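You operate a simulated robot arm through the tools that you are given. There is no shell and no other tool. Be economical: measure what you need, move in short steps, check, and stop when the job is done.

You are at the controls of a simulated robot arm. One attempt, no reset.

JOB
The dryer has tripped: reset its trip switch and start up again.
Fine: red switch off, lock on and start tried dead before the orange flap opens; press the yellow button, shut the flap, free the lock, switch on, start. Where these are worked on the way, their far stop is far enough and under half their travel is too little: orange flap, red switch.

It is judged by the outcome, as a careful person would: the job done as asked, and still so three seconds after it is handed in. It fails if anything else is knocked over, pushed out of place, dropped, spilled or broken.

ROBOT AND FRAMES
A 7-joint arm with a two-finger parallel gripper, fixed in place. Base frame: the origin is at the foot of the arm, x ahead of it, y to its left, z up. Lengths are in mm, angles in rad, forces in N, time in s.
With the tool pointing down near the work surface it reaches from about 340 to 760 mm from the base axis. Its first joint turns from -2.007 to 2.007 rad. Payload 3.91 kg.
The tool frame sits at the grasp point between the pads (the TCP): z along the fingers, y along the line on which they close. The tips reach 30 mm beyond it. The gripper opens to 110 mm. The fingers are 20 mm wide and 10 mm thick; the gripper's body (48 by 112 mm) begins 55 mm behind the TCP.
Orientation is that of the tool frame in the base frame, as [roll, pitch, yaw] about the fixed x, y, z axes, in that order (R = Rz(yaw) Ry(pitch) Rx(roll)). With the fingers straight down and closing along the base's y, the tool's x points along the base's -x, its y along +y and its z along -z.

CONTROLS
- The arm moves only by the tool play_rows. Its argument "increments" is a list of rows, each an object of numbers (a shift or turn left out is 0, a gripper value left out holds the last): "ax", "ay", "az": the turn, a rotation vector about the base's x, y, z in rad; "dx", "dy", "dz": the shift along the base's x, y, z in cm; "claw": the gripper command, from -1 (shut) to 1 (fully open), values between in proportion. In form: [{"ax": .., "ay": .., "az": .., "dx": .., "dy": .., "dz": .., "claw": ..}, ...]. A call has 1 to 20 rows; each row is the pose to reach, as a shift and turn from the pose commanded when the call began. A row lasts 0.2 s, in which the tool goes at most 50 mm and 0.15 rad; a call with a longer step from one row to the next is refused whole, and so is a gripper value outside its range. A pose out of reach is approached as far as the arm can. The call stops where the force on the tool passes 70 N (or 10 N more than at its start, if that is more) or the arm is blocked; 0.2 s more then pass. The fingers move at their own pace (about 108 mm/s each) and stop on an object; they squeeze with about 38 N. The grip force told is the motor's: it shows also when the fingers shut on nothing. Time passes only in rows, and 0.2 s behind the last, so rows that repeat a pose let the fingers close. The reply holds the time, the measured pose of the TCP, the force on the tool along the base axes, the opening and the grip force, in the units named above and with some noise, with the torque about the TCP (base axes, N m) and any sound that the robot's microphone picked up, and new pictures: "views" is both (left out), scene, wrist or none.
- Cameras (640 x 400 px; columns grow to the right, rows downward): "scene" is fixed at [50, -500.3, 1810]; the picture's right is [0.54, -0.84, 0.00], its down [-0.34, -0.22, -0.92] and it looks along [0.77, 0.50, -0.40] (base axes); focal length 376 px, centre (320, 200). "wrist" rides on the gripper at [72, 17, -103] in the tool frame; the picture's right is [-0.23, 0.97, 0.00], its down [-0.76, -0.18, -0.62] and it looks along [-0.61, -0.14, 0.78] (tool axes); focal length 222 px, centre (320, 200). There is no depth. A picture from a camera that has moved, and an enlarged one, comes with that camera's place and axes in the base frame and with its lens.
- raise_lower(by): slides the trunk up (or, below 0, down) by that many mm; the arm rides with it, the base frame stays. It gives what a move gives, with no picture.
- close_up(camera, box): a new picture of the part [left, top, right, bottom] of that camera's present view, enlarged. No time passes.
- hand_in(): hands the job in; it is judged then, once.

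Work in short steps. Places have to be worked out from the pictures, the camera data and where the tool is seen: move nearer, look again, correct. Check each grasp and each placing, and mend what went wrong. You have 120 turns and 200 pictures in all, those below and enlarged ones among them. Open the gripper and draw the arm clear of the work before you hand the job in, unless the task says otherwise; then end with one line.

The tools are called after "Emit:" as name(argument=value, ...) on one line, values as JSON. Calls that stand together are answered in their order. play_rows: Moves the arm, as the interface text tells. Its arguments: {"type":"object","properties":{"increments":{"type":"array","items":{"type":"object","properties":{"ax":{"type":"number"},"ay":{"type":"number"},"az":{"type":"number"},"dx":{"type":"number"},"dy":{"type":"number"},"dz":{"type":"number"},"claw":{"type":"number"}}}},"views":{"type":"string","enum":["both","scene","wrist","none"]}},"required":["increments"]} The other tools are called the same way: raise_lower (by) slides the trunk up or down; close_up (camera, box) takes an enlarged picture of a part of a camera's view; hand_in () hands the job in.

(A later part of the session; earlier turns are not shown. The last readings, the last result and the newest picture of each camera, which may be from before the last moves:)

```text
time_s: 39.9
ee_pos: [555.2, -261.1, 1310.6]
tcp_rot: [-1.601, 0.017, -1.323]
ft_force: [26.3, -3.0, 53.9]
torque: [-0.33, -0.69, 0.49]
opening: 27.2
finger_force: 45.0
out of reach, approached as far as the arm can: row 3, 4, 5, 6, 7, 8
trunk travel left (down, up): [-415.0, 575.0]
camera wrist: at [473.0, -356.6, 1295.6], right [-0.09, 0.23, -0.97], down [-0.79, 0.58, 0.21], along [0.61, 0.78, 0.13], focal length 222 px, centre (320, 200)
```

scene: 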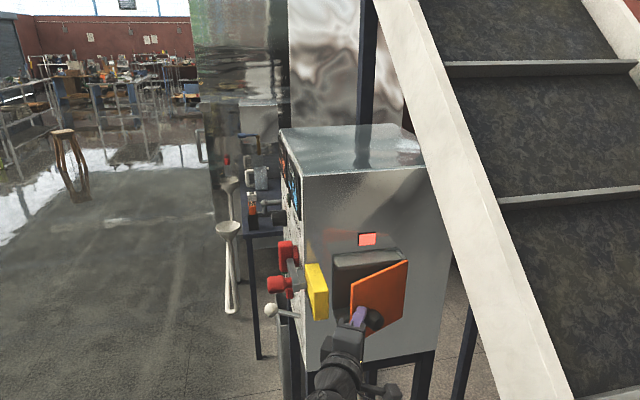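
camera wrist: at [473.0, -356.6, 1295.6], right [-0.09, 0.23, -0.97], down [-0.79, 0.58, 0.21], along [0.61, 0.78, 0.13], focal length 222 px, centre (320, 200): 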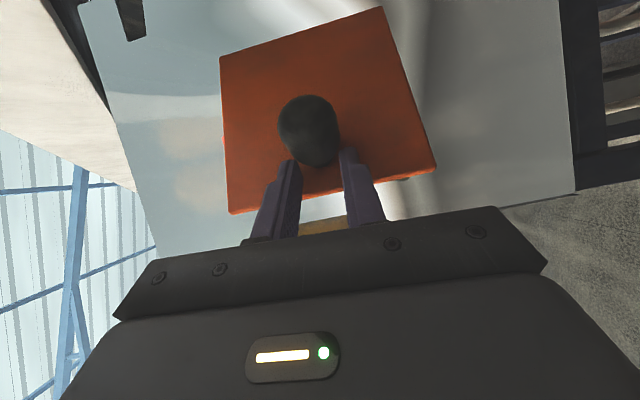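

Flap is open ~22° and the arm is at its limit in this posture. I'll release the knob and back off; then swing it from inside with closed fingers at a lower height.

Emit:
play_rows(increments=[{"dx": -1, "dy": 4, "claw": 0.2}, {"dx": -1, "dy": 4, "claw": 0.2}, {"dx": -4, "dy": 3.2}, {"dx": -8, "dy": 2}, {"dx": -10, "dy": 1.5}], views="both")

```text
time_s: 41.1
ee_pos: [454.4, -247.7, 1304.6]
tcp_rot: [-1.612, 0.021, -1.32]
ft_force: [0.3, -1.0, 0.3]
torque: [0.01, 0.0, 0.0]
opening: 65.9
finger_force: 0.1
trunk travel left (down, up): [-415.0, 575.0]
camera wrist: at [373.7, -344.6, 1290.5], right [-0.1, 0.23, -0.97], down [-0.78, 0.58, 0.22], along [0.61, 0.78, 0.12], focal length 222 px, centre (320, 200)
```

scene: 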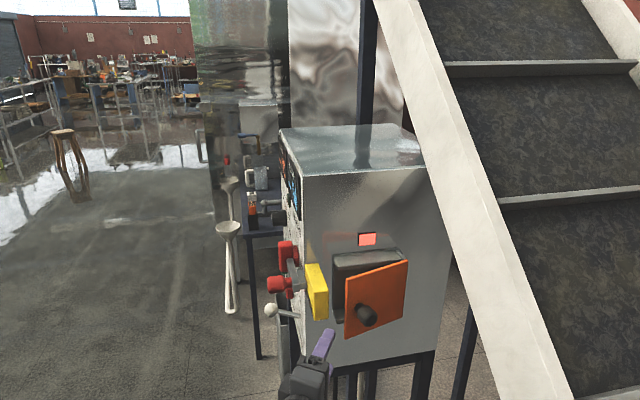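
wrist: 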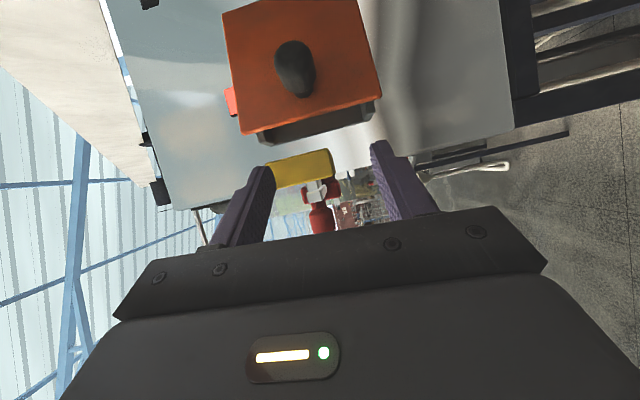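

Flap stays at ~20°. Lower the trunk 100 mm more, then position shut fingers at z≈1262 (below the yellow block) ready to slip behind the flap's free edge.

Emit:
raise_lower(by=-100)

Emit:
play_rows(increments=[{"dx": 1, "dy": 0.5, "dz": 2, "claw": -1}, {"dx": 2.5, "dy": 1.5, "dz": 4, "claw": -1}, {"dx": 3.7, "dy": 2.5, "dz": 5.7, "claw": -1}, {"dx": 3.7, "dy": 2.5, "dz": 5.7, "claw": -1}], views="both")

```text
time_s: 42.4
ee_pos: [455.9, -248.3, 1205.5]
tcp_rot: [-1.613, 0.021, -1.319]
ft_force: [-0.2, -0.1, 1.1]
torque: [0.01, 0.0, -0.01]
opening: 65.8
finger_force: 0.0
trunk travel left (down, up): [-315.0, 675.0]
```

```text
time_s: 43.4
ee_pos: [491.8, -224.2, 1262.2]
tcp_rot: [-1.613, 0.021, -1.32]
ft_force: [-0.4, -0.4, 0.7]
torque: [0.01, 0.01, -0.01]
opening: 0.0
finger_force: 37.9
trunk travel left (down, up): [-315.0, 675.0]
camera wrist: at [410.8, -320.3, 1247.8], right [-0.1, 0.23, -0.97], down [-0.78, 0.58, 0.22], along [0.61, 0.78, 0.12], focal length 222 px, centre (320, 200)
```

scene: 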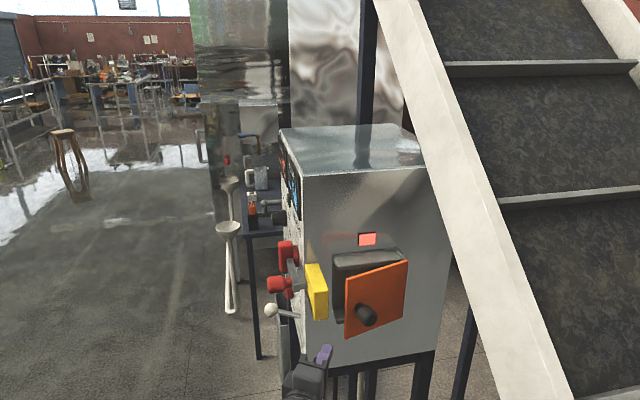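
wrist: 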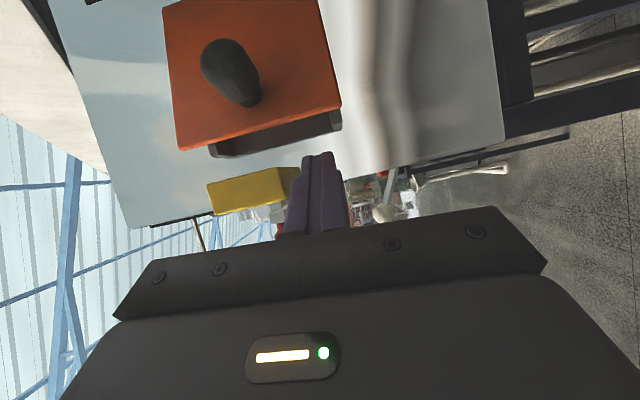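

Slide the shut fingers in behind the flap edge (target TCP ≈(568,-202,1265)).

Emit:
play_rows(increments=[{"dx": 2.5, "dy": 0.7, "dz": 0.3}, {"dx": 5, "dy": 1.5, "dz": 0.3}, {"dx": 7.6, "dy": 2.2, "dz": 0.3}], views="both")

```text
time_s: 44.2
ee_pos: [563.1, -200.6, 1260.0]
tcp_rot: [-1.613, 0.021, -1.322]
ft_force: [-0.4, -0.2, -0.6]
torque: [-0.02, 0.04, 0.03]
opening: 0.0
finger_force: 37.7
out of reach, approached as far as the arm can: row 3
trunk travel left (down, up): [-315.0, 675.0]
camera wrist: at [481.1, -295.5, 1246.5], right [-0.1, 0.23, -0.97], down [-0.78, 0.58, 0.22], along [0.61, 0.78, 0.12], focal length 222 px, centre (320, 200)
```

scene: 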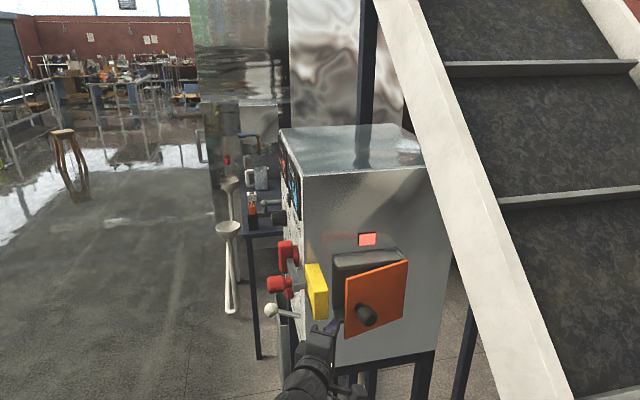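
wrist: 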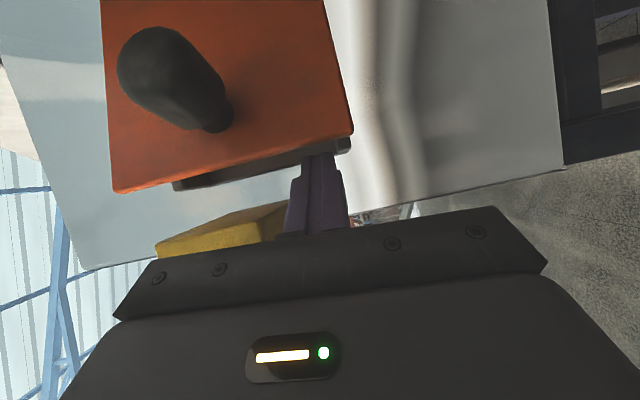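

Tip is just in front of the gap at the edge; sweeping toward -n should catch behind the flap edge. Do the first part and look.

Emit:
play_rows(increments=[{"dx": 0.5, "dy": -1.0, "dz": 0.3}, {"dx": 0.9, "dy": -1.9, "dz": 0.3}, {"dx": 1.1, "dy": -3.3, "dz": 0.3}, {"dx": 1.3, "dy": -4.7, "dz": 0.3}], views="both")

```text
time_s: 45.2
ee_pos: [555.7, -227.1, 1250.0]
tcp_rot: [-1.609, 0.021, -1.323]
ft_force: [-1.0, 0.7, 0.3]
torque: [-0.05, 0.0, 0.0]
opening: 0.0
finger_force: 37.7
out of reach, approached as far as the arm can: row 1, 2, 3, 4
trunk travel left (down, up): [-315.0, 675.0]
camera wrist: at [473.5, -322.2, 1234.1], right [-0.1, 0.23, -0.97], down [-0.78, 0.58, 0.22], along [0.61, 0.78, 0.12], focal length 222 px, centre (320, 200)
```

scene: 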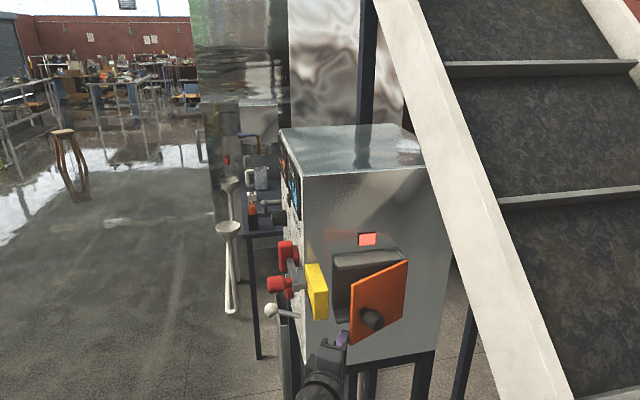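
wrist: 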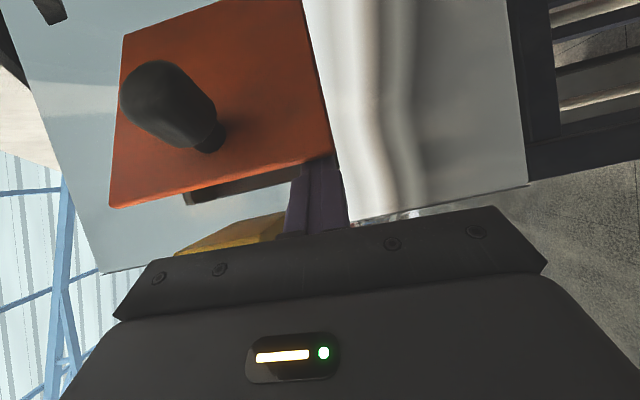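

Finger is now behind the flap, but the level-tool posture is at its limit. I'll retreat, go back to the steeper tool posture that worked well, and swing the flap from above-front.

Emit:
play_rows(increments=[{"dx": -4, "dy": 0}, {"dx": -8.5, "dy": 0.5}, {"dx": -13, "dy": 1.5}, {"dx": -17, "dy": 3}], views="scene")

```text
time_s: 46.4
ee_pos: [426.0, -109.2, 1246.6]
tcp_rot: [-1.622, 0.019, -1.075]
ft_force: [0.4, 0.6, -0.2]
torque: [0.02, -0.03, -0.02]
opening: 0.1
finger_force: 37.9
trunk travel left (down, up): [-315.0, 675.0]
stopped in row 4: the arm was blocked; the commanded pose is now the measured one
```

scene: 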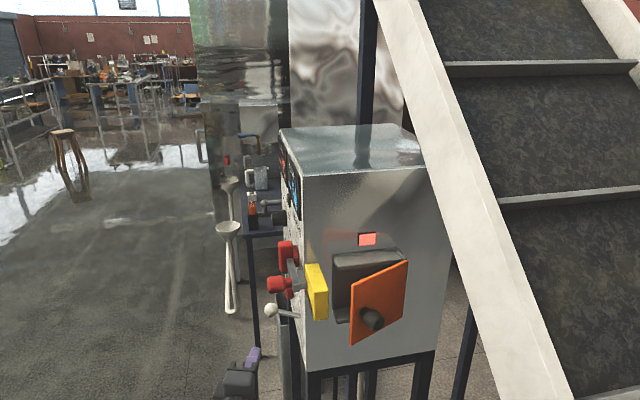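

Clear of the cabinet now. Raise the trunk 450 mm for re-orienting.

Emit:
raise_lower(by=450)

```text
refused: 450 is not a number from -400 to 400
```

Emit:
raise_lower(by=400)

```text
time_s: 50.2
ee_pos: [422.5, -113.1, 1647.5]
tcp_rot: [-1.617, 0.02, -1.085]
ft_force: [0.8, -0.6, 1.0]
torque: [0.01, 0.01, 0.04]
opening: 0.0
finger_force: 37.7
trunk travel left (down, up): [-715.0, 275.0]
```

Now rotate directly to the steep panel-facing orientation while descending a bit.

Emit:
play_rows(increments=[{"ax": 0.101, "ay": 0.03, "az": -0.098, "dz": -1}, {"ax": 0.202, "ay": 0.06, "az": -0.196, "dz": -2}, {"ax": 0.303, "ay": 0.09, "az": -0.293, "dz": -3}, {"ax": 0.404, "ay": 0.12, "az": -0.391, "dz": -4}, {"ax": 0.505, "ay": 0.15, "az": -0.489, "dz": -5}, {"ax": 0.606, "ay": 0.18, "az": -0.587, "dz": -6}, {"ax": 0.707, "ay": 0.21, "az": -0.685, "dz": -7}, {"ax": 0.808, "ay": 0.24, "az": -0.783, "dz": -8}, {"ax": 0.909, "ay": 0.27, "az": -0.88, "dz": -9}, {"ax": 1.01, "ay": 0.3, "az": -0.978, "dz": -10}, {"ax": 1.111, "ay": 0.33, "az": -1.076, "dz": -11}, {"ax": 1.212, "ay": 0.36, "az": -1.174, "dz": -12}, {"ax": 1.313, "ay": 0.39, "az": -1.272, "dz": -13}, {"ax": 1.414, "ay": 0.42, "az": -1.37, "dz": -14}, {"ax": 1.515, "ay": 0.45, "az": -1.467, "dz": -15}, {"ax": 1.616, "ay": 0.48, "az": -1.565, "dz": -16}, {"ax": 1.717, "ay": 0.51, "az": -1.663, "dz": -17}], views="both")

```text
time_s: 53.8
ee_pos: [422.4, -113.9, 1477.7]
tcp_rot: [-3.138, 0.687, 2.363]
ft_force: [1.1, 0.8, 0.3]
torque: [0.01, 0.02, -0.02]
opening: 0.0
finger_force: 38.0
out of reach, approached as far as the arm can: row 4, 5, 6, 7, 8, 9, 10, 11, 12
trunk travel left (down, up): [-715.0, 275.0]
camera wrist: at [349.1, -17.2, 1512.1], right [0.81, 0.57, 0.14], down [0.01, -0.26, 0.97], along [0.59, -0.78, -0.22], focal length 222 px, centre (320, 200)
```

scene: 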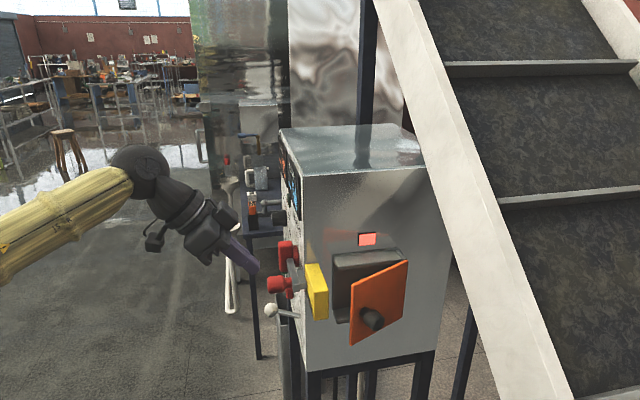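
wrist: 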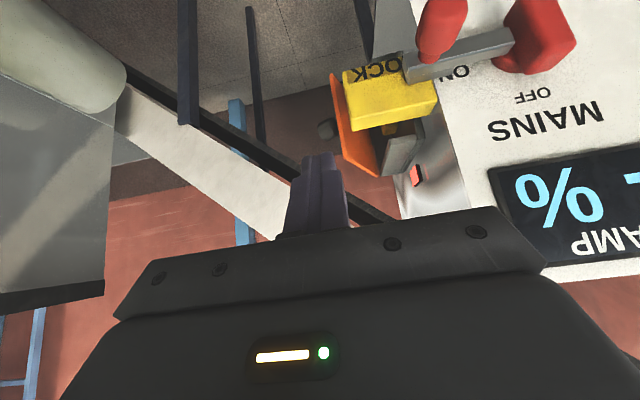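

Comfortable posture, and the wedge behind the flap is visible. Move above the gap: tip to u≈272, n≈-590, z≈1440.

Emit:
play_rows(increments=[{"dx": 4, "dy": -2.2, "dz": 0}, {"dx": 8, "dy": -4.4, "dz": 0}, {"dx": 12, "dy": -6.6, "dz": -0.5}, {"dx": 15, "dy": -8.4, "dz": -1}, {"dx": 17.4, "dy": -9.7, "dz": -1.5}], views="both")

```text
time_s: 55.0
ee_pos: [598.3, -210.3, 1461.5]
tcp_rot: [-3.135, 0.685, 2.368]
ft_force: [0.7, -1.1, 0.2]
torque: [0.0, 0.04, -0.01]
opening: 0.0
finger_force: 37.8
trunk travel left (down, up): [-715.0, 275.0]
camera wrist: at [525.3, -114.1, 1496.2], right [0.81, 0.57, 0.14], down [0.02, -0.26, 0.97], along [0.59, -0.78, -0.22], focal length 222 px, centre (320, 200)
```

scene: 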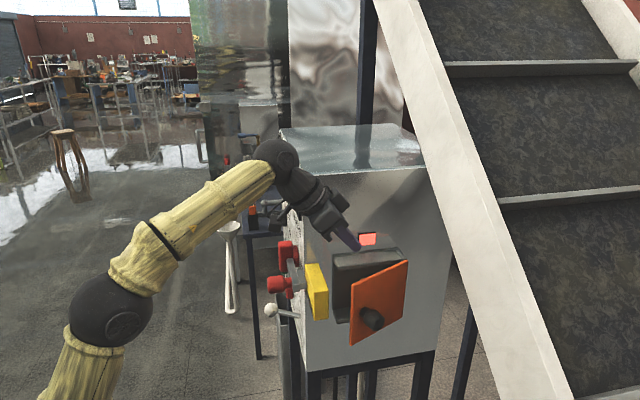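
wrist: 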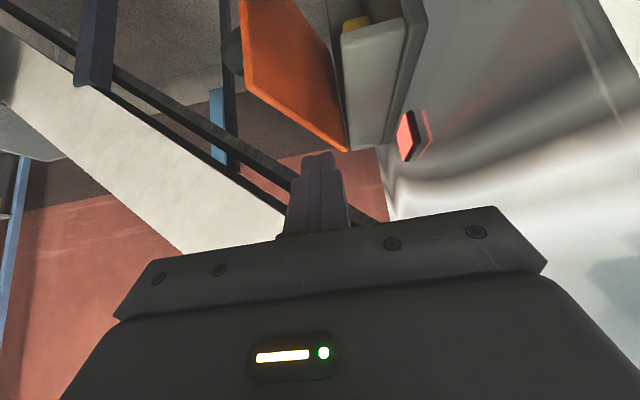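

I can see the wedge clearly, with a yellow button inside the box. Descend straight into the wedge 82 mm.

Emit:
play_rows(increments=[{"dz": -3}, {"dz": -6}, {"dz": -8.2}], views="both")

```text
time_s: 55.8
ee_pos: [596.0, -210.1, 1380.2]
tcp_rot: [-3.138, 0.688, 2.367]
ft_force: [0.5, -0.3, 0.1]
torque: [0.0, 0.01, 0.0]
opening: 0.1
finger_force: 37.1
trunk travel left (down, up): [-715.0, 275.0]
camera wrist: at [522.7, -112.4, 1414.7], right [0.81, 0.57, 0.14], down [0.02, -0.26, 0.97], along [0.59, -0.78, -0.22], focal length 222 px, centre (320, 200)
```

scene: 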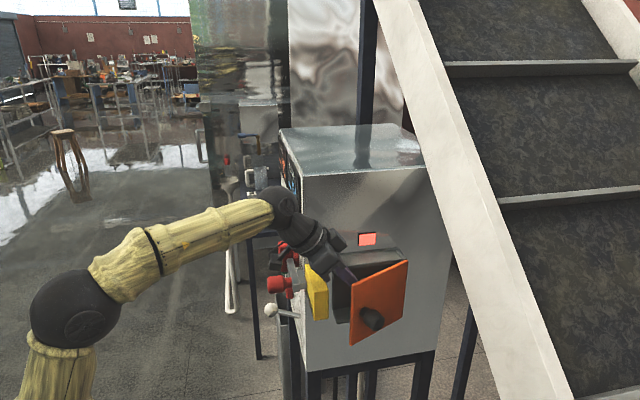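
wrist: 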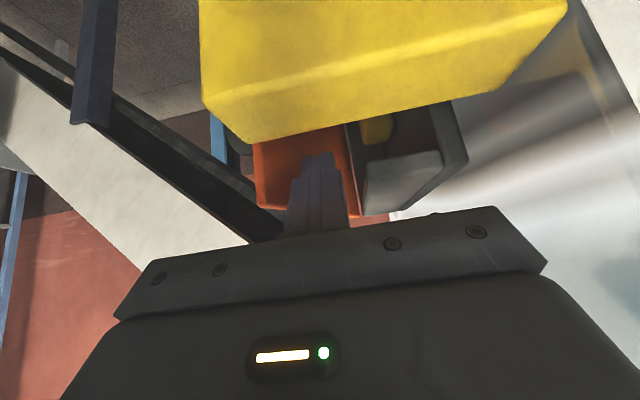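

Finger is between flap and box. Sweep along the opening arc.

Emit:
play_rows(increments=[{"dx": -0.42, "dy": -1.56}, {"dx": -0.85, "dy": -3.0}, {"dx": -1.27, "dy": -4.52}, {"dx": -1.3, "dy": -6.0}, {"dx": -1.34, "dy": -7.56}, {"dx": -1.0, "dy": -9.0}, {"dx": -0.57, "dy": -10.46}], views="both")

```text
time_s: 57.4
ee_pos: [589.9, -315.6, 1380.0]
tcp_rot: [-3.138, 0.687, 2.365]
ft_force: [0.0, -0.1, -0.8]
torque: [-0.02, 0.01, 0.01]
opening: 0.1
finger_force: 37.5
trunk travel left (down, up): [-715.0, 275.0]
camera wrist: at [517.5, -218.9, 1414.3], right [0.81, 0.57, 0.14], down [0.02, -0.26, 0.97], along [0.59, -0.78, -0.22], focal length 222 px, centre (320, 200)
```

scene: 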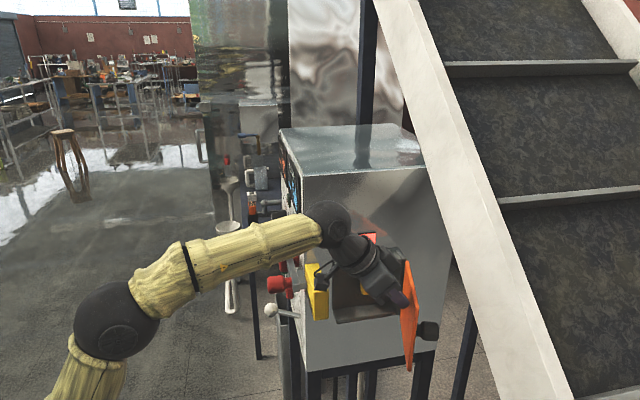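
wrist: 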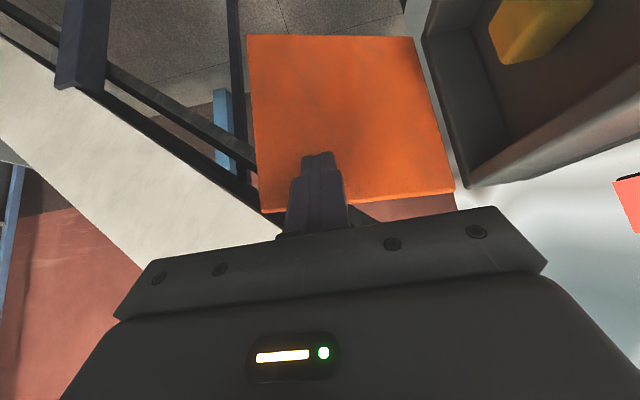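

Flap ~78° open. Continue the sweep toward its stop.

Emit:
play_rows(increments=[{"dx": 0.7, "dy": -1.3}, {"dx": 1.4, "dy": -2.7}, {"dx": 2.1, "dy": -3.5}, {"dx": 2.8, "dy": -4.2}, {"dx": 3.5, "dy": -4.9}], views="both")

```text
time_s: 58.6
ee_pos: [626.1, -364.7, 1379.1]
tcp_rot: [-3.137, 0.686, 2.365]
ft_force: [-0.3, 0.2, 0.5]
torque: [0.0, 0.0, -0.01]
opening: 0.0
finger_force: 37.6
trunk travel left (down, up): [-715.0, 275.0]
camera wrist: at [552.8, -267.7, 1413.7], right [0.81, 0.57, 0.14], down [0.02, -0.26, 0.97], along [0.59, -0.78, -0.22], focal length 222 px, centre (320, 200)
```

scene: 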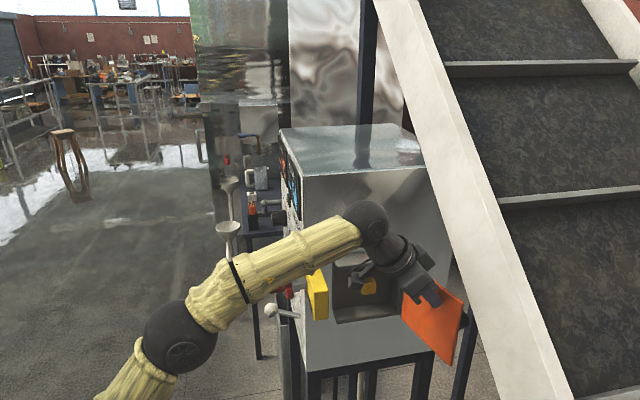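
wrist: 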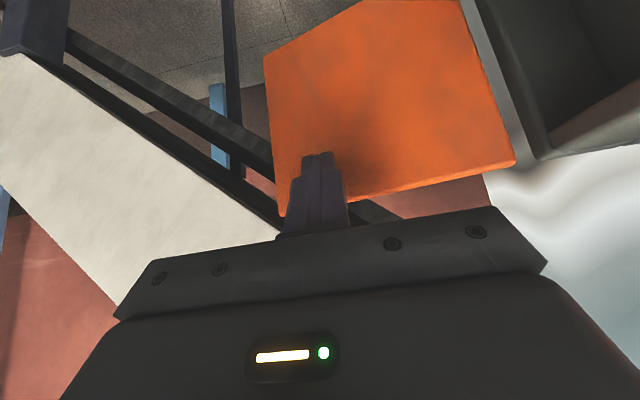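

Flap ~105° open with the yellow button exposed at ≈(675,-221,1314). Withdraw and yaw the tool to face the box (+u).

Emit:
play_rows(increments=[{"dx": -3, "dy": 2, "dz": 1}, {"dx": -6, "dy": 3.5, "dz": 3}, {"dx": -8.5, "dy": 5, "dz": 5}, {"dx": -10.6, "dy": 6.5, "dz": 7}, {"dx": -10.6, "dy": 6.5, "dz": 7, "az": 0.14}, {"dx": -10.6, "dy": 6.5, "dz": 7, "az": 0.28}, {"dx": -10.6, "dy": 6.5, "dz": 7, "az": 0.42}, {"dx": -10.6, "dy": 6.5, "dz": 7, "az": 0.56}, {"dx": -10.6, "dy": 6.5, "dz": 7, "az": 0.7}, {"dx": -10.6, "dy": 6.5, "dz": 7, "az": 0.84}, {"dx": -10.6, "dy": 6.5, "dz": 7, "az": 0.98}, {"dx": -10.6, "dy": 6.5, "dz": 7, "az": 1.12}, {"dx": -10.6, "dy": 6.5, "dz": 7, "az": 1.26}, {"dx": -10.6, "dy": 6.5, "dz": 7, "az": 1.4}], views="both")

```text
time_s: 61.6
ee_pos: [521.3, -301.5, 1448.3]
tcp_rot: [3.141, 0.685, -2.518]
ft_force: [-0.1, -0.8, 0.0]
torque: [0.03, -0.01, 0.04]
opening: 0.2
finger_force: 37.2
trunk travel left (down, up): [-715.0, 275.0]
camera wrist: at [413.7, -358.7, 1482.6], right [-0.43, 0.89, 0.14], down [0.26, -0.03, 0.96], along [0.87, 0.45, -0.22], focal length 222 px, centre (320, 200)
```

scene: 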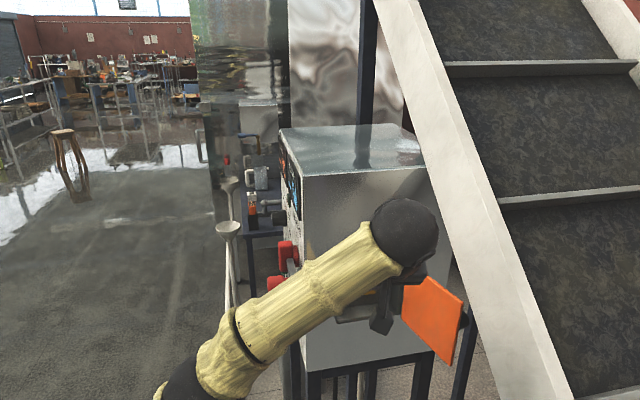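
wrist: 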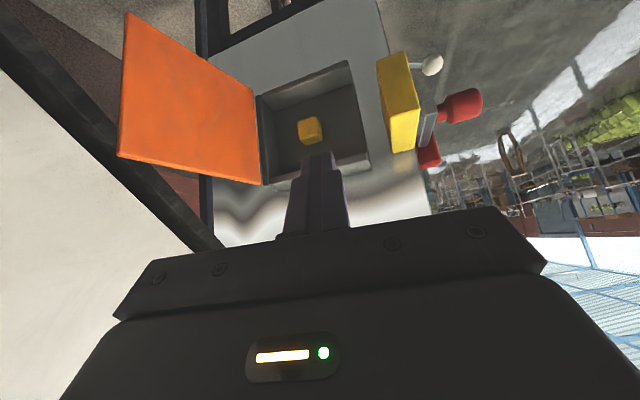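

Good reachable view of the button. Approach to ~45 mm in front of it.

Emit:
play_rows(increments=[{"dx": 2.5, "dy": 0.9, "dz": -3}, {"dx": 5, "dy": 1.7, "dz": -6}, {"dx": 7.5, "dy": 2.6, "dz": -9}, {"dx": 10.6, "dy": 3.6, "dz": -11.7}], views="both")

```text
time_s: 62.6
ee_pos: [628.8, -263.3, 1332.9]
tcp_rot: [-3.137, 0.688, -2.514]
ft_force: [0.5, 0.0, 0.2]
torque: [0.0, 0.03, -0.04]
opening: 0.0
finger_force: 37.3
trunk travel left (down, up): [-715.0, 275.0]
camera wrist: at [521.5, -320.3, 1367.1], right [-0.43, 0.89, 0.14], down [0.26, -0.03, 0.97], along [0.87, 0.45, -0.22], focal length 222 px, centre (320, 200)
```

scene: 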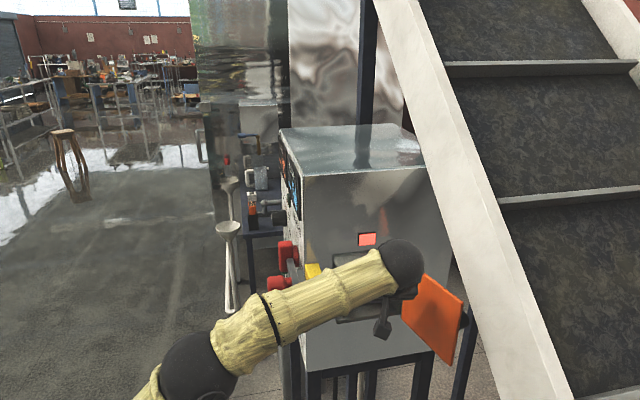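
wrist: 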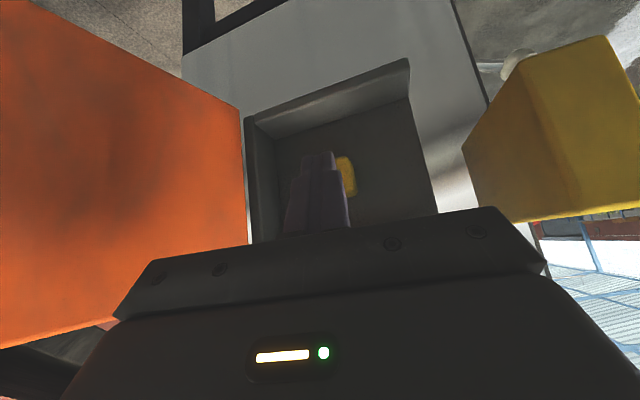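

Fingertip is aligned within a few mm of the button. Press along +u in small steps.

Emit:
play_rows(increments=[{"dx": 1.0, "dy": 1.3, "dz": -0.5}, {"dx": 1.9, "dy": 2.2, "dz": -0.5}, {"dx": 2.5, "dy": 2.8, "dz": -0.5}, {"dx": 2.85, "dy": 3.15, "dz": -0.5}, {"dx": 3.2, "dy": 3.5, "dz": -0.5}, {"dx": 3.55, "dy": 3.85, "dz": -0.5}], views="both")

```text
time_s: 64.0
ee_pos: [653.1, -236.1, 1329.3]
tcp_rot: [-3.139, 0.683, -2.524]
ft_force: [-46.1, -20.9, -11.9]
torque: [-0.62, 0.88, 0.47]
opening: 0.3
finger_force: 37.9
trunk travel left (down, up): [-715.0, 275.0]
heard: click
camera wrist: at [544.2, -291.8, 1363.1], right [-0.42, 0.9, 0.14], down [0.26, -0.03, 0.96], along [0.87, 0.44, -0.22], focal length 222 px, centre (320, 200)
```

scene: 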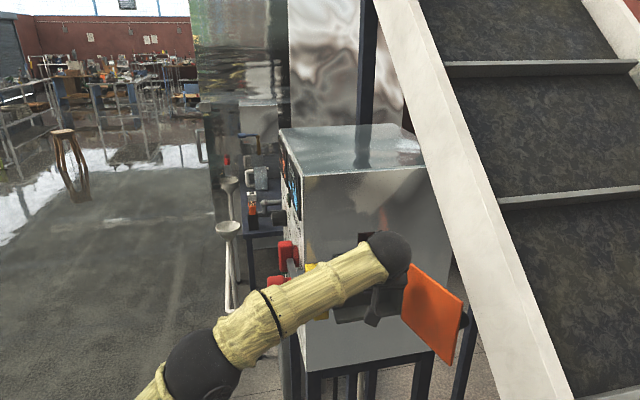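
wrist: 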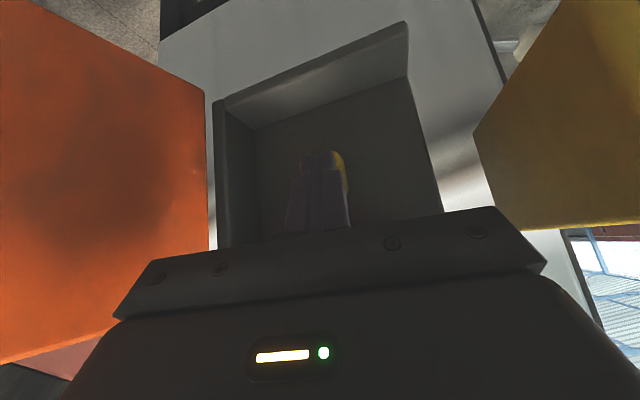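

Click heard and the trip lamp is now dark. Withdraw, lift, and yaw back to the panel-facing orientation to hook the flap over its top edge for closing.

Emit:
play_rows(increments=[{"dx": -2.5, "dy": -2.5}, {"dx": -5, "dy": -5}, {"dx": -7.5, "dy": -7, "dz": 1}, {"dx": -9.5, "dy": -7, "dz": 5}, {"dx": -11.5, "dy": -6, "dz": 9}, {"dx": -13, "dy": -5, "dz": 13}, {"dx": -13, "dy": -5, "dz": 13, "az": -0.14}, {"dx": -13, "dy": -5, "dz": 13, "az": -0.28}, {"dx": -13, "dy": -5, "dz": 13, "az": -0.42}, {"dx": -13, "dy": -5, "dz": 13, "az": -0.56}, {"dx": -13, "dy": -5, "dz": 13, "az": -0.7}, {"dx": -13, "dy": -5, "dz": 13, "az": -0.84}, {"dx": -13, "dy": -5, "dz": 13, "az": -0.98}, {"dx": -13, "dy": -5, "dz": 13, "az": -1.12}, {"dx": -13, "dy": -5, "dz": 13, "az": -1.26}, {"dx": -13, "dy": -5, "dz": 13, "az": -1.4}], views="both")

```text
time_s: 67.4
ee_pos: [532.0, -274.3, 1458.8]
tcp_rot: [-3.137, 0.689, 2.365]
ft_force: [0.8, 0.7, -0.2]
torque: [-0.02, 0.02, -0.03]
opening: 0.3
finger_force: 37.9
trunk travel left (down, up): [-715.0, 275.0]
camera wrist: at [458.8, -177.0, 1492.1], right [0.81, 0.57, 0.14], down [0.02, -0.26, 0.97], along [0.59, -0.78, -0.22], focal length 222 px, centre (320, 200)
```

scene: 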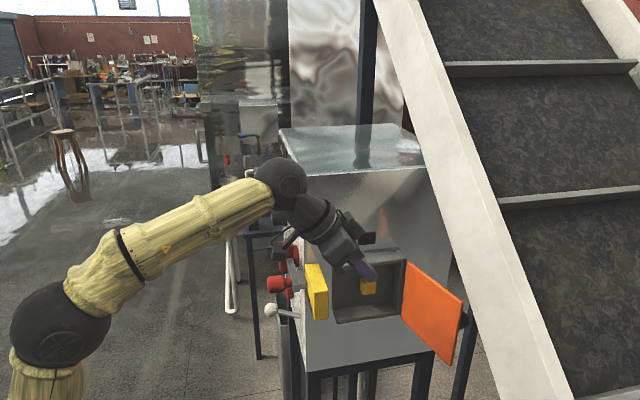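
wrist: 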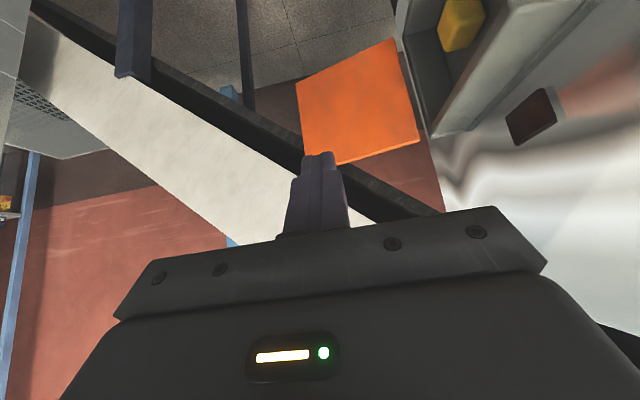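

Trip lamp is out. The flap stands at ~95°. I'll position the fingertip over the flap's top edge near u≈240 to hook it from behind (staying below/in front of the rail).

Emit:
play_rows(increments=[{"dx": 4, "dy": -1.5, "dz": 0}, {"dx": 8, "dy": -3, "dz": -0.5}, {"dx": 11, "dy": -4.2, "dz": -1.5}, {"dx": 13.5, "dy": -5.3, "dz": -2.9}], views="both")

```text
time_s: 68.4
ee_pos: [647.4, -321.2, 1418.5]
tcp_rot: [-3.137, 0.684, 2.367]
ft_force: [0.2, -0.2, -0.9]
torque: [0.0, 0.02, -0.02]
opening: 0.3
finger_force: 37.6
out of reach, approached as far as the arm can: row 3, 4
trunk travel left (down, up): [-715.0, 275.0]
camera wrist: at [573.1, -223.8, 1453.1], right [0.81, 0.57, 0.14], down [0.02, -0.26, 0.96], along [0.59, -0.78, -0.22], focal length 222 px, centre (320, 200)
```

scene: 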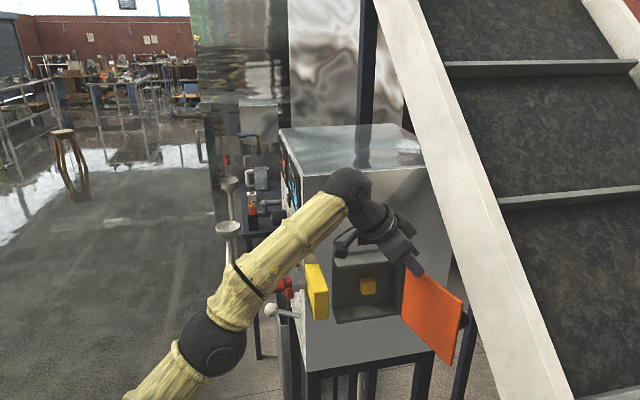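
wrist: 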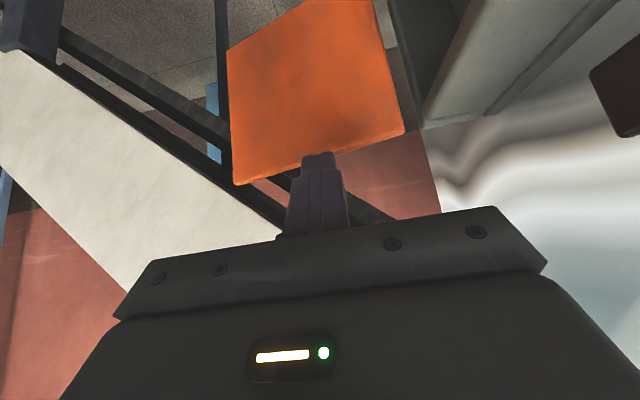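

Arm is stretched at this trunk height. Back off a little and raise the trunk 200 mm to regain reach.

Emit:
play_rows(increments=[{"dx": -3, "dy": 3, "dz": 1}, {"dx": -6, "dy": 5, "dz": 2}], views="none")

Emit:
raise_lower(by=200)

```text
time_s: 69.0
ee_pos: [582.2, -265.6, 1441.9]
tcp_rot: [-3.137, 0.69, 2.365]
ft_force: [-0.6, 0.5, 0.0]
torque: [0.03, -0.04, 0.05]
opening: 0.0
finger_force: 38.0
trunk travel left (down, up): [-715.0, 275.0]
```

```text
time_s: 71.2
ee_pos: [583.1, -268.7, 1640.6]
tcp_rot: [-3.137, 0.687, 2.367]
ft_force: [0.1, -0.7, -0.5]
torque: [-0.04, 0.02, -0.03]
opening: 0.2
finger_force: 37.0
trunk travel left (down, up): [-915.0, 75.0]
```

Come back down and to the hover pose.

Emit:
play_rows(increments=[{"dz": -4.5}, {"dz": -9}, {"dz": -13.5}, {"dz": -18}, {"dx": 2.5, "dy": -1.5, "dz": -20}, {"dx": 5.5, "dy": -3.7, "dz": -20.5}, {"dx": 8.4, "dy": -5.8, "dz": -21}], views="both")

```text
time_s: 72.8
ee_pos: [669.3, -325.5, 1428.4]
tcp_rot: [-3.138, 0.687, 2.37]
ft_force: [1.2, 0.7, -0.1]
torque: [0.01, 0.03, -0.02]
opening: 0.2
finger_force: 37.9
trunk travel left (down, up): [-915.0, 75.0]
camera wrist: at [596.3, -229.8, 1463.1], right [0.81, 0.57, 0.14], down [0.02, -0.26, 0.97], along [0.59, -0.78, -0.22], focal length 222 px, centre (320, 200)
```

scene: 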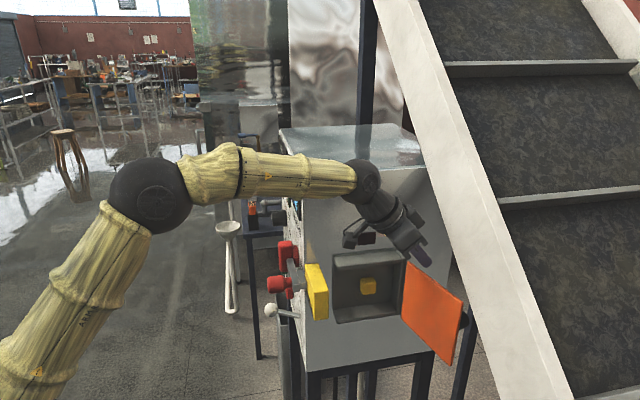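
wrist: 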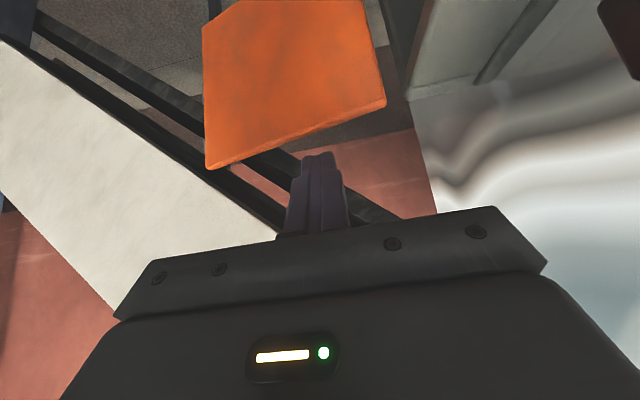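

Flap top edge is right under the fingertip's path. Slide along the tool axis over the edge (raised 5 mm for clearance).

Emit:
play_rows(increments=[{"dx": 0.6, "dy": -0.6, "dz": -0.5}, {"dx": 1.2, "dy": -1.2, "dz": -1.5}, {"dx": 1.9, "dy": -1.9, "dz": -2.6}], views="wrist")

```text
time_s: 73.6
ee_pos: [687.4, -346.2, 1403.1]
tcp_rot: [-3.135, 0.686, 2.369]
ft_force: [-0.4, 0.7, -0.3]
torque: [0.02, 0.0, 0.02]
opening: 0.0
finger_force: 37.4
trunk travel left (down, up): [-915.0, 75.0]
camera wrist: at [613.5, -249.3, 1438.0], right [0.81, 0.57, 0.14], down [0.02, -0.26, 0.97], along [0.59, -0.78, -0.22], focal length 222 px, centre (320, 200)
```

wrist: 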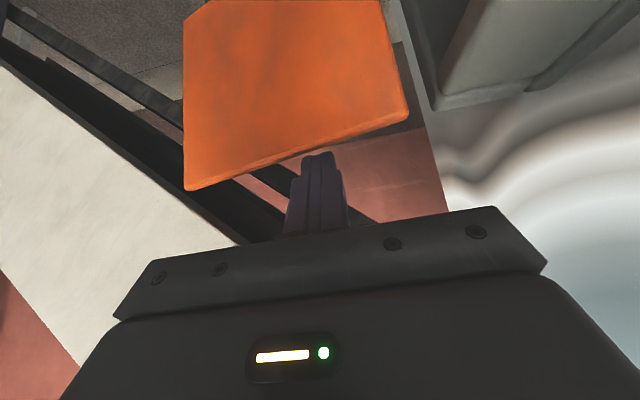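

Tip is right at the edge line; advance another 18 mm along the tool axis to get past it.

Emit:
play_rows(increments=[{"dx": 0.4, "dy": -0.4, "dz": -0.7}, {"dx": 0.8, "dy": -0.8, "dz": -1.4}], views="both")

```text
time_s: 74.2
ee_pos: [694.3, -354.3, 1389.5]
tcp_rot: [-3.136, 0.688, 2.367]
ft_force: [0.0, -0.2, 0.2]
torque: [-0.01, 0.0, 0.02]
opening: 0.0
finger_force: 37.4
trunk travel left (down, up): [-915.0, 75.0]
camera wrist: at [620.7, -256.3, 1424.0], right [0.81, 0.57, 0.14], down [0.02, -0.26, 0.97], along [0.59, -0.78, -0.22], focal length 222 px, centre (320, 200)
```

scene: 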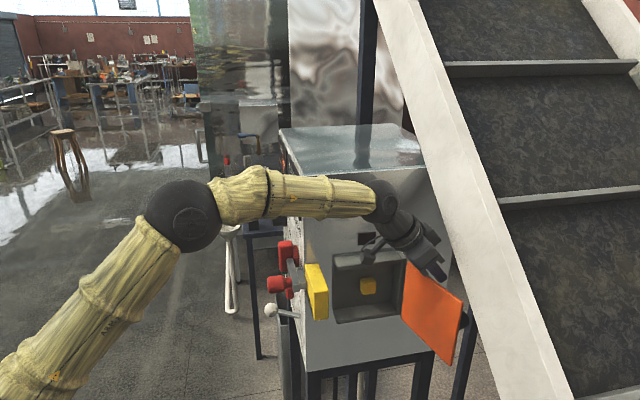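
wrist: 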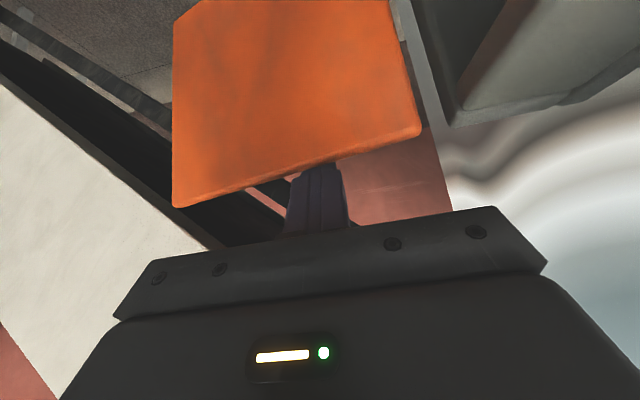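

The tip is hooked behind the flap's top edge. Pull straight +n to swing it shut.

Emit:
play_rows(increments=[{"dx": -1.4, "dy": 1.4}, {"dx": -2.8, "dy": 2.8}, {"dx": -4.2, "dy": 4.2}, {"dx": -5.6, "dy": 5.6}], views="both")

```text
time_s: 75.2
ee_pos: [638.0, -294.2, 1391.1]
tcp_rot: [-3.136, 0.687, 2.368]
ft_force: [0.1, 0.2, -0.1]
torque: [0.04, 0.0, -0.01]
opening: 0.1
finger_force: 38.4
trunk travel left (down, up): [-915.0, 75.0]
camera wrist: at [564.7, -198.6, 1424.8], right [0.81, 0.57, 0.14], down [0.02, -0.26, 0.97], along [0.59, -0.78, -0.22], focal length 222 px, centre (320, 200)
```

scene: 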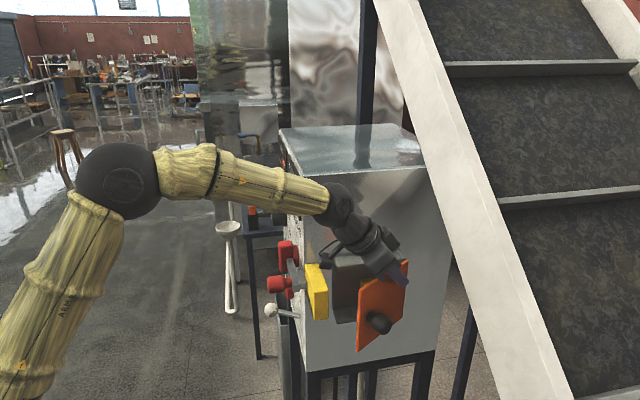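
wrist: 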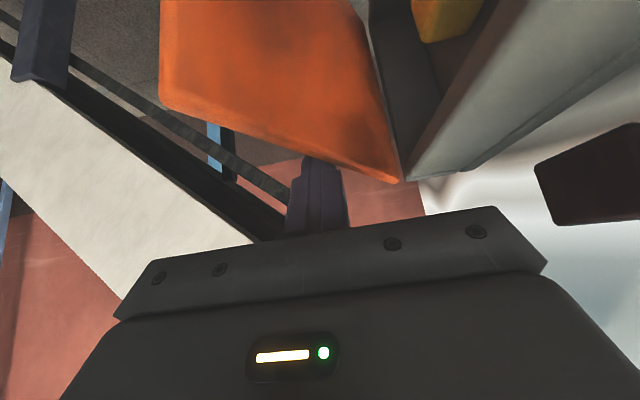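

Flap is back to ~42°. Slip the finger outward around to near the free edge on the outside, then push toward the box.

Emit:
play_rows(increments=[{"dx": -3.2, "dy": -0.9}, {"dx": -6.43, "dy": -1.77}, {"dx": -8.2, "dy": -0.71, "dz": -2.3}, {"dx": -6.58, "dy": 0.92, "dz": -2.3}, {"dx": -5.16, "dy": 2.33, "dz": -2.3}, {"dx": -3.75, "dy": 3.75, "dz": -2.3}, {"dx": -2.33, "dy": 5.16, "dz": -2.3}], views="both")

```text
time_s: 76.8
ee_pos: [614.9, -244.9, 1367.1]
tcp_rot: [-3.136, 0.687, 2.367]
ft_force: [0.4, -0.4, -0.1]
torque: [0.03, 0.02, -0.01]
opening: 0.0
finger_force: 37.6
trunk travel left (down, up): [-915.0, 75.0]
camera wrist: at [541.4, -147.6, 1401.4], right [0.81, 0.57, 0.14], down [0.02, -0.26, 0.97], along [0.59, -0.78, -0.22], focal length 222 px, centre (320, 200)
```

scene: 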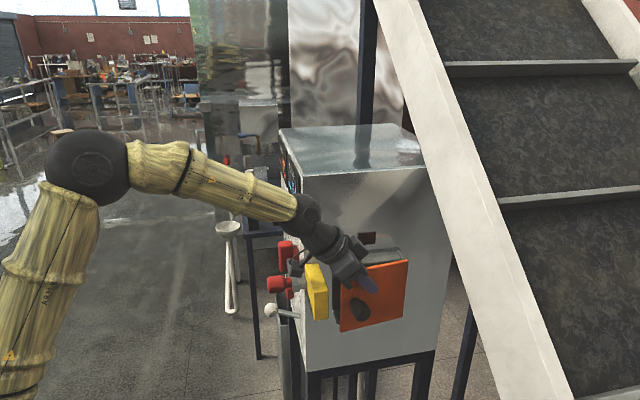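
wrist: 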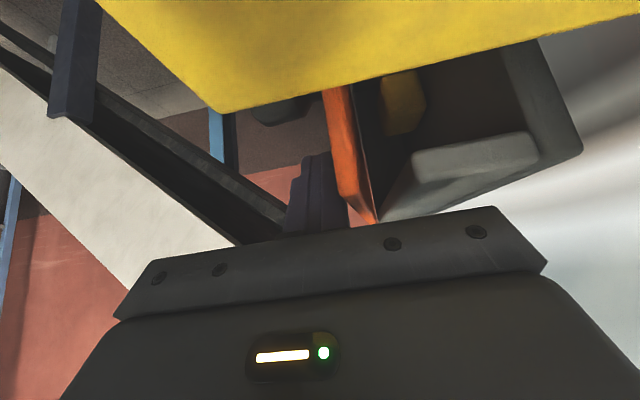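

Nearly shut (~10°). Push the remaining distance until the stop is felt.

Emit:
play_rows(increments=[{"dx": 0.7, "dy": 0.7}, {"dx": 1.4, "dy": 1.4}, {"dx": 2.0, "dy": 2.0}, {"dx": 2.6, "dy": 2.6}, {"dx": 3.2, "dy": 3.2}], views="both")

```text
time_s: 78.0
ee_pos: [626.8, -234.8, 1367.8]
tcp_rot: [-3.107, 0.678, 2.35]
ft_force: [-34.2, -25.6, 6.0]
torque: [0.56, -0.56, 1.22]
opening: 0.0
finger_force: 37.7
trunk travel left (down, up): [-915.0, 75.0]
stopped in row 5: the force on the tool passed its limit at 72 N (the readings are from after the stop); the commanded pose is now the measured one
camera wrist: at [557.6, -134.4, 1402.3], right [0.83, 0.54, 0.12], down [0.03, -0.25, 0.97], along [0.55, -0.8, -0.22], focal length 222 px, centre (320, 200)
```

scene: 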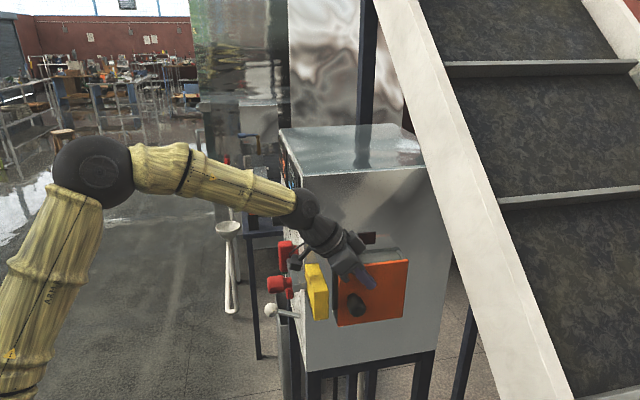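
wrist: 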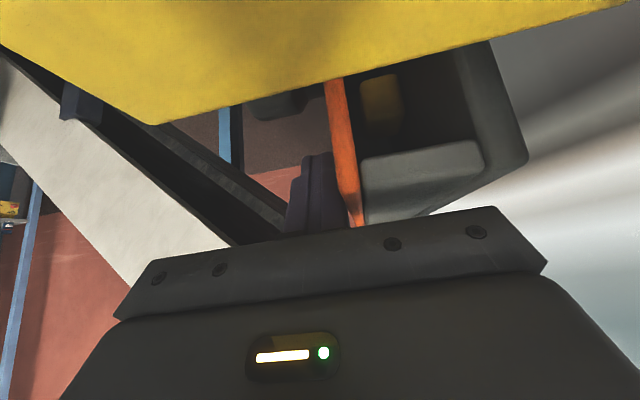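

Stop felt at 72 N. Back off and compare with the original closed view.

Emit:
play_rows(increments=[{"dx": -2, "dy": -2}, {"dx": -3.5, "dy": -1.5, "dz": 4}, {"dx": -6.5, "dy": 1.5, "dz": 8}, {"dx": -9.5, "dy": 4.5, "dz": 9}], views="wrist")

Emit:
close_up(camera="scene", box=[255, 220, 415, 340])

```text
refused: row 3 steps farther than a row can; nothing moved
```

```text
3.33 times, centred on (335, 280) of scene
camera zoom: at [50.0, -500.3, 1810.0], right [0.54, -0.84, 0.0], down [-0.34, -0.22, -0.92], along [0.77, 0.5, -0.4], focal length 1252 px, centre (270, -67)
```

zoom: 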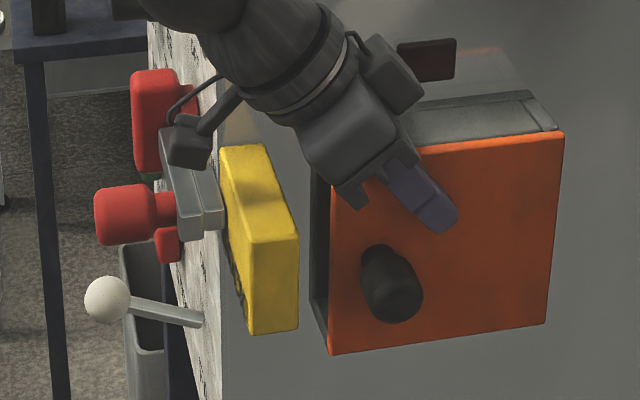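

Flap is in exactly its original closed position. Now back off, lift over the yellow block, and go to in front of the gap between lock knob and handle.

Emit:
play_rows(increments=[{"dx": -1.4, "dy": -1.4}, {"dx": -1.4, "dy": -1.4, "dz": 4}, {"dx": -1.4, "dy": -1.4, "dz": 8}, {"dx": -4.6, "dy": 1.8, "dz": 8}, {"dx": -7.8, "dy": 5, "dz": 8}, {"dx": -11, "dy": 8.2, "dz": 8}, {"dx": -14.1, "dy": 11.3, "dz": 8}, {"dx": -17.3, "dy": 14.5, "dz": 8}, {"dx": -20.5, "dy": 17.7, "dz": 8}, {"dx": -17.6, "dy": 20.6, "dz": 8}, {"dx": -14.8, "dy": 23.4, "dz": 7}, {"dx": -12, "dy": 26.2, "dz": 6}], views="both")

```text
time_s: 80.6
ee_pos: [521.0, 42.7, 1422.4]
tcp_rot: [-3.114, 0.677, 2.36]
ft_force: [-0.6, 0.4, 0.0]
torque: [-0.04, 0.04, -0.03]
opening: 0.0
finger_force: 37.6
trunk travel left (down, up): [-915.0, 75.0]
camera wrist: at [449.5, 139.7, 1457.5], right [0.82, 0.56, 0.12], down [0.03, -0.26, 0.97], along [0.57, -0.79, -0.23], focal length 222 px, centre (320, 200)
```

scene: 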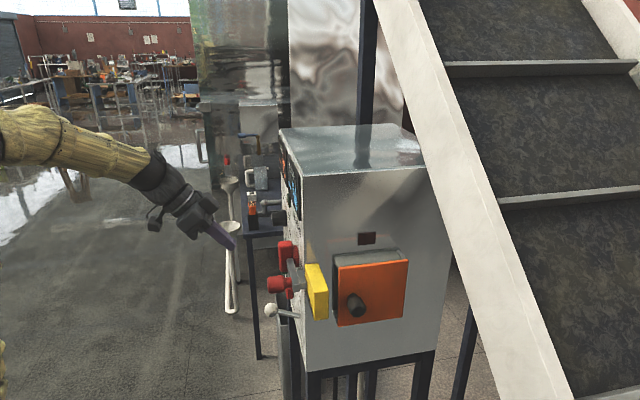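
wrist: 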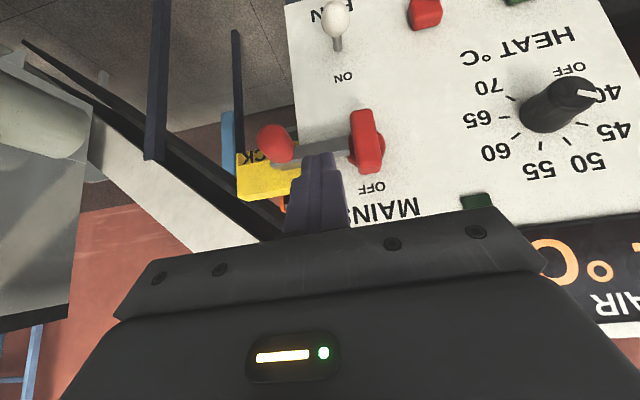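

Knob at u≈340, handle at u≈422; go in the gap at u≈385.

Emit:
play_rows(increments=[{"dx": -1, "dy": -1, "dz": -3.5}, {"dx": -1, "dy": -1, "dz": -6.7}, {"dx": 1.83, "dy": -3.83, "dz": -6.7}, {"dx": 4.73, "dy": -6.73, "dz": -6.7}], views="wrist")

```text
time_s: 81.6
ee_pos: [567.0, -28.2, 1357.3]
tcp_rot: [-3.117, 0.676, 2.362]
ft_force: [1.2, -1.0, 0.3]
torque: [0.01, 0.03, -0.02]
opening: 0.2
finger_force: 37.9
trunk travel left (down, up): [-915.0, 75.0]
camera wrist: at [495.5, 70.1, 1392.0], right [0.82, 0.56, 0.12], down [0.03, -0.26, 0.97], along [0.57, -0.79, -0.23], focal length 222 px, centre (320, 200)
```

wrist: 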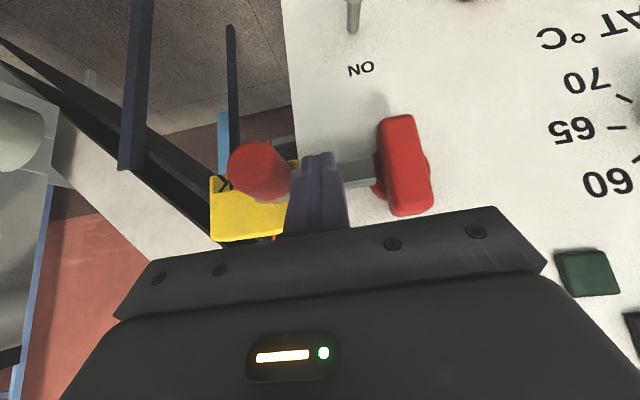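

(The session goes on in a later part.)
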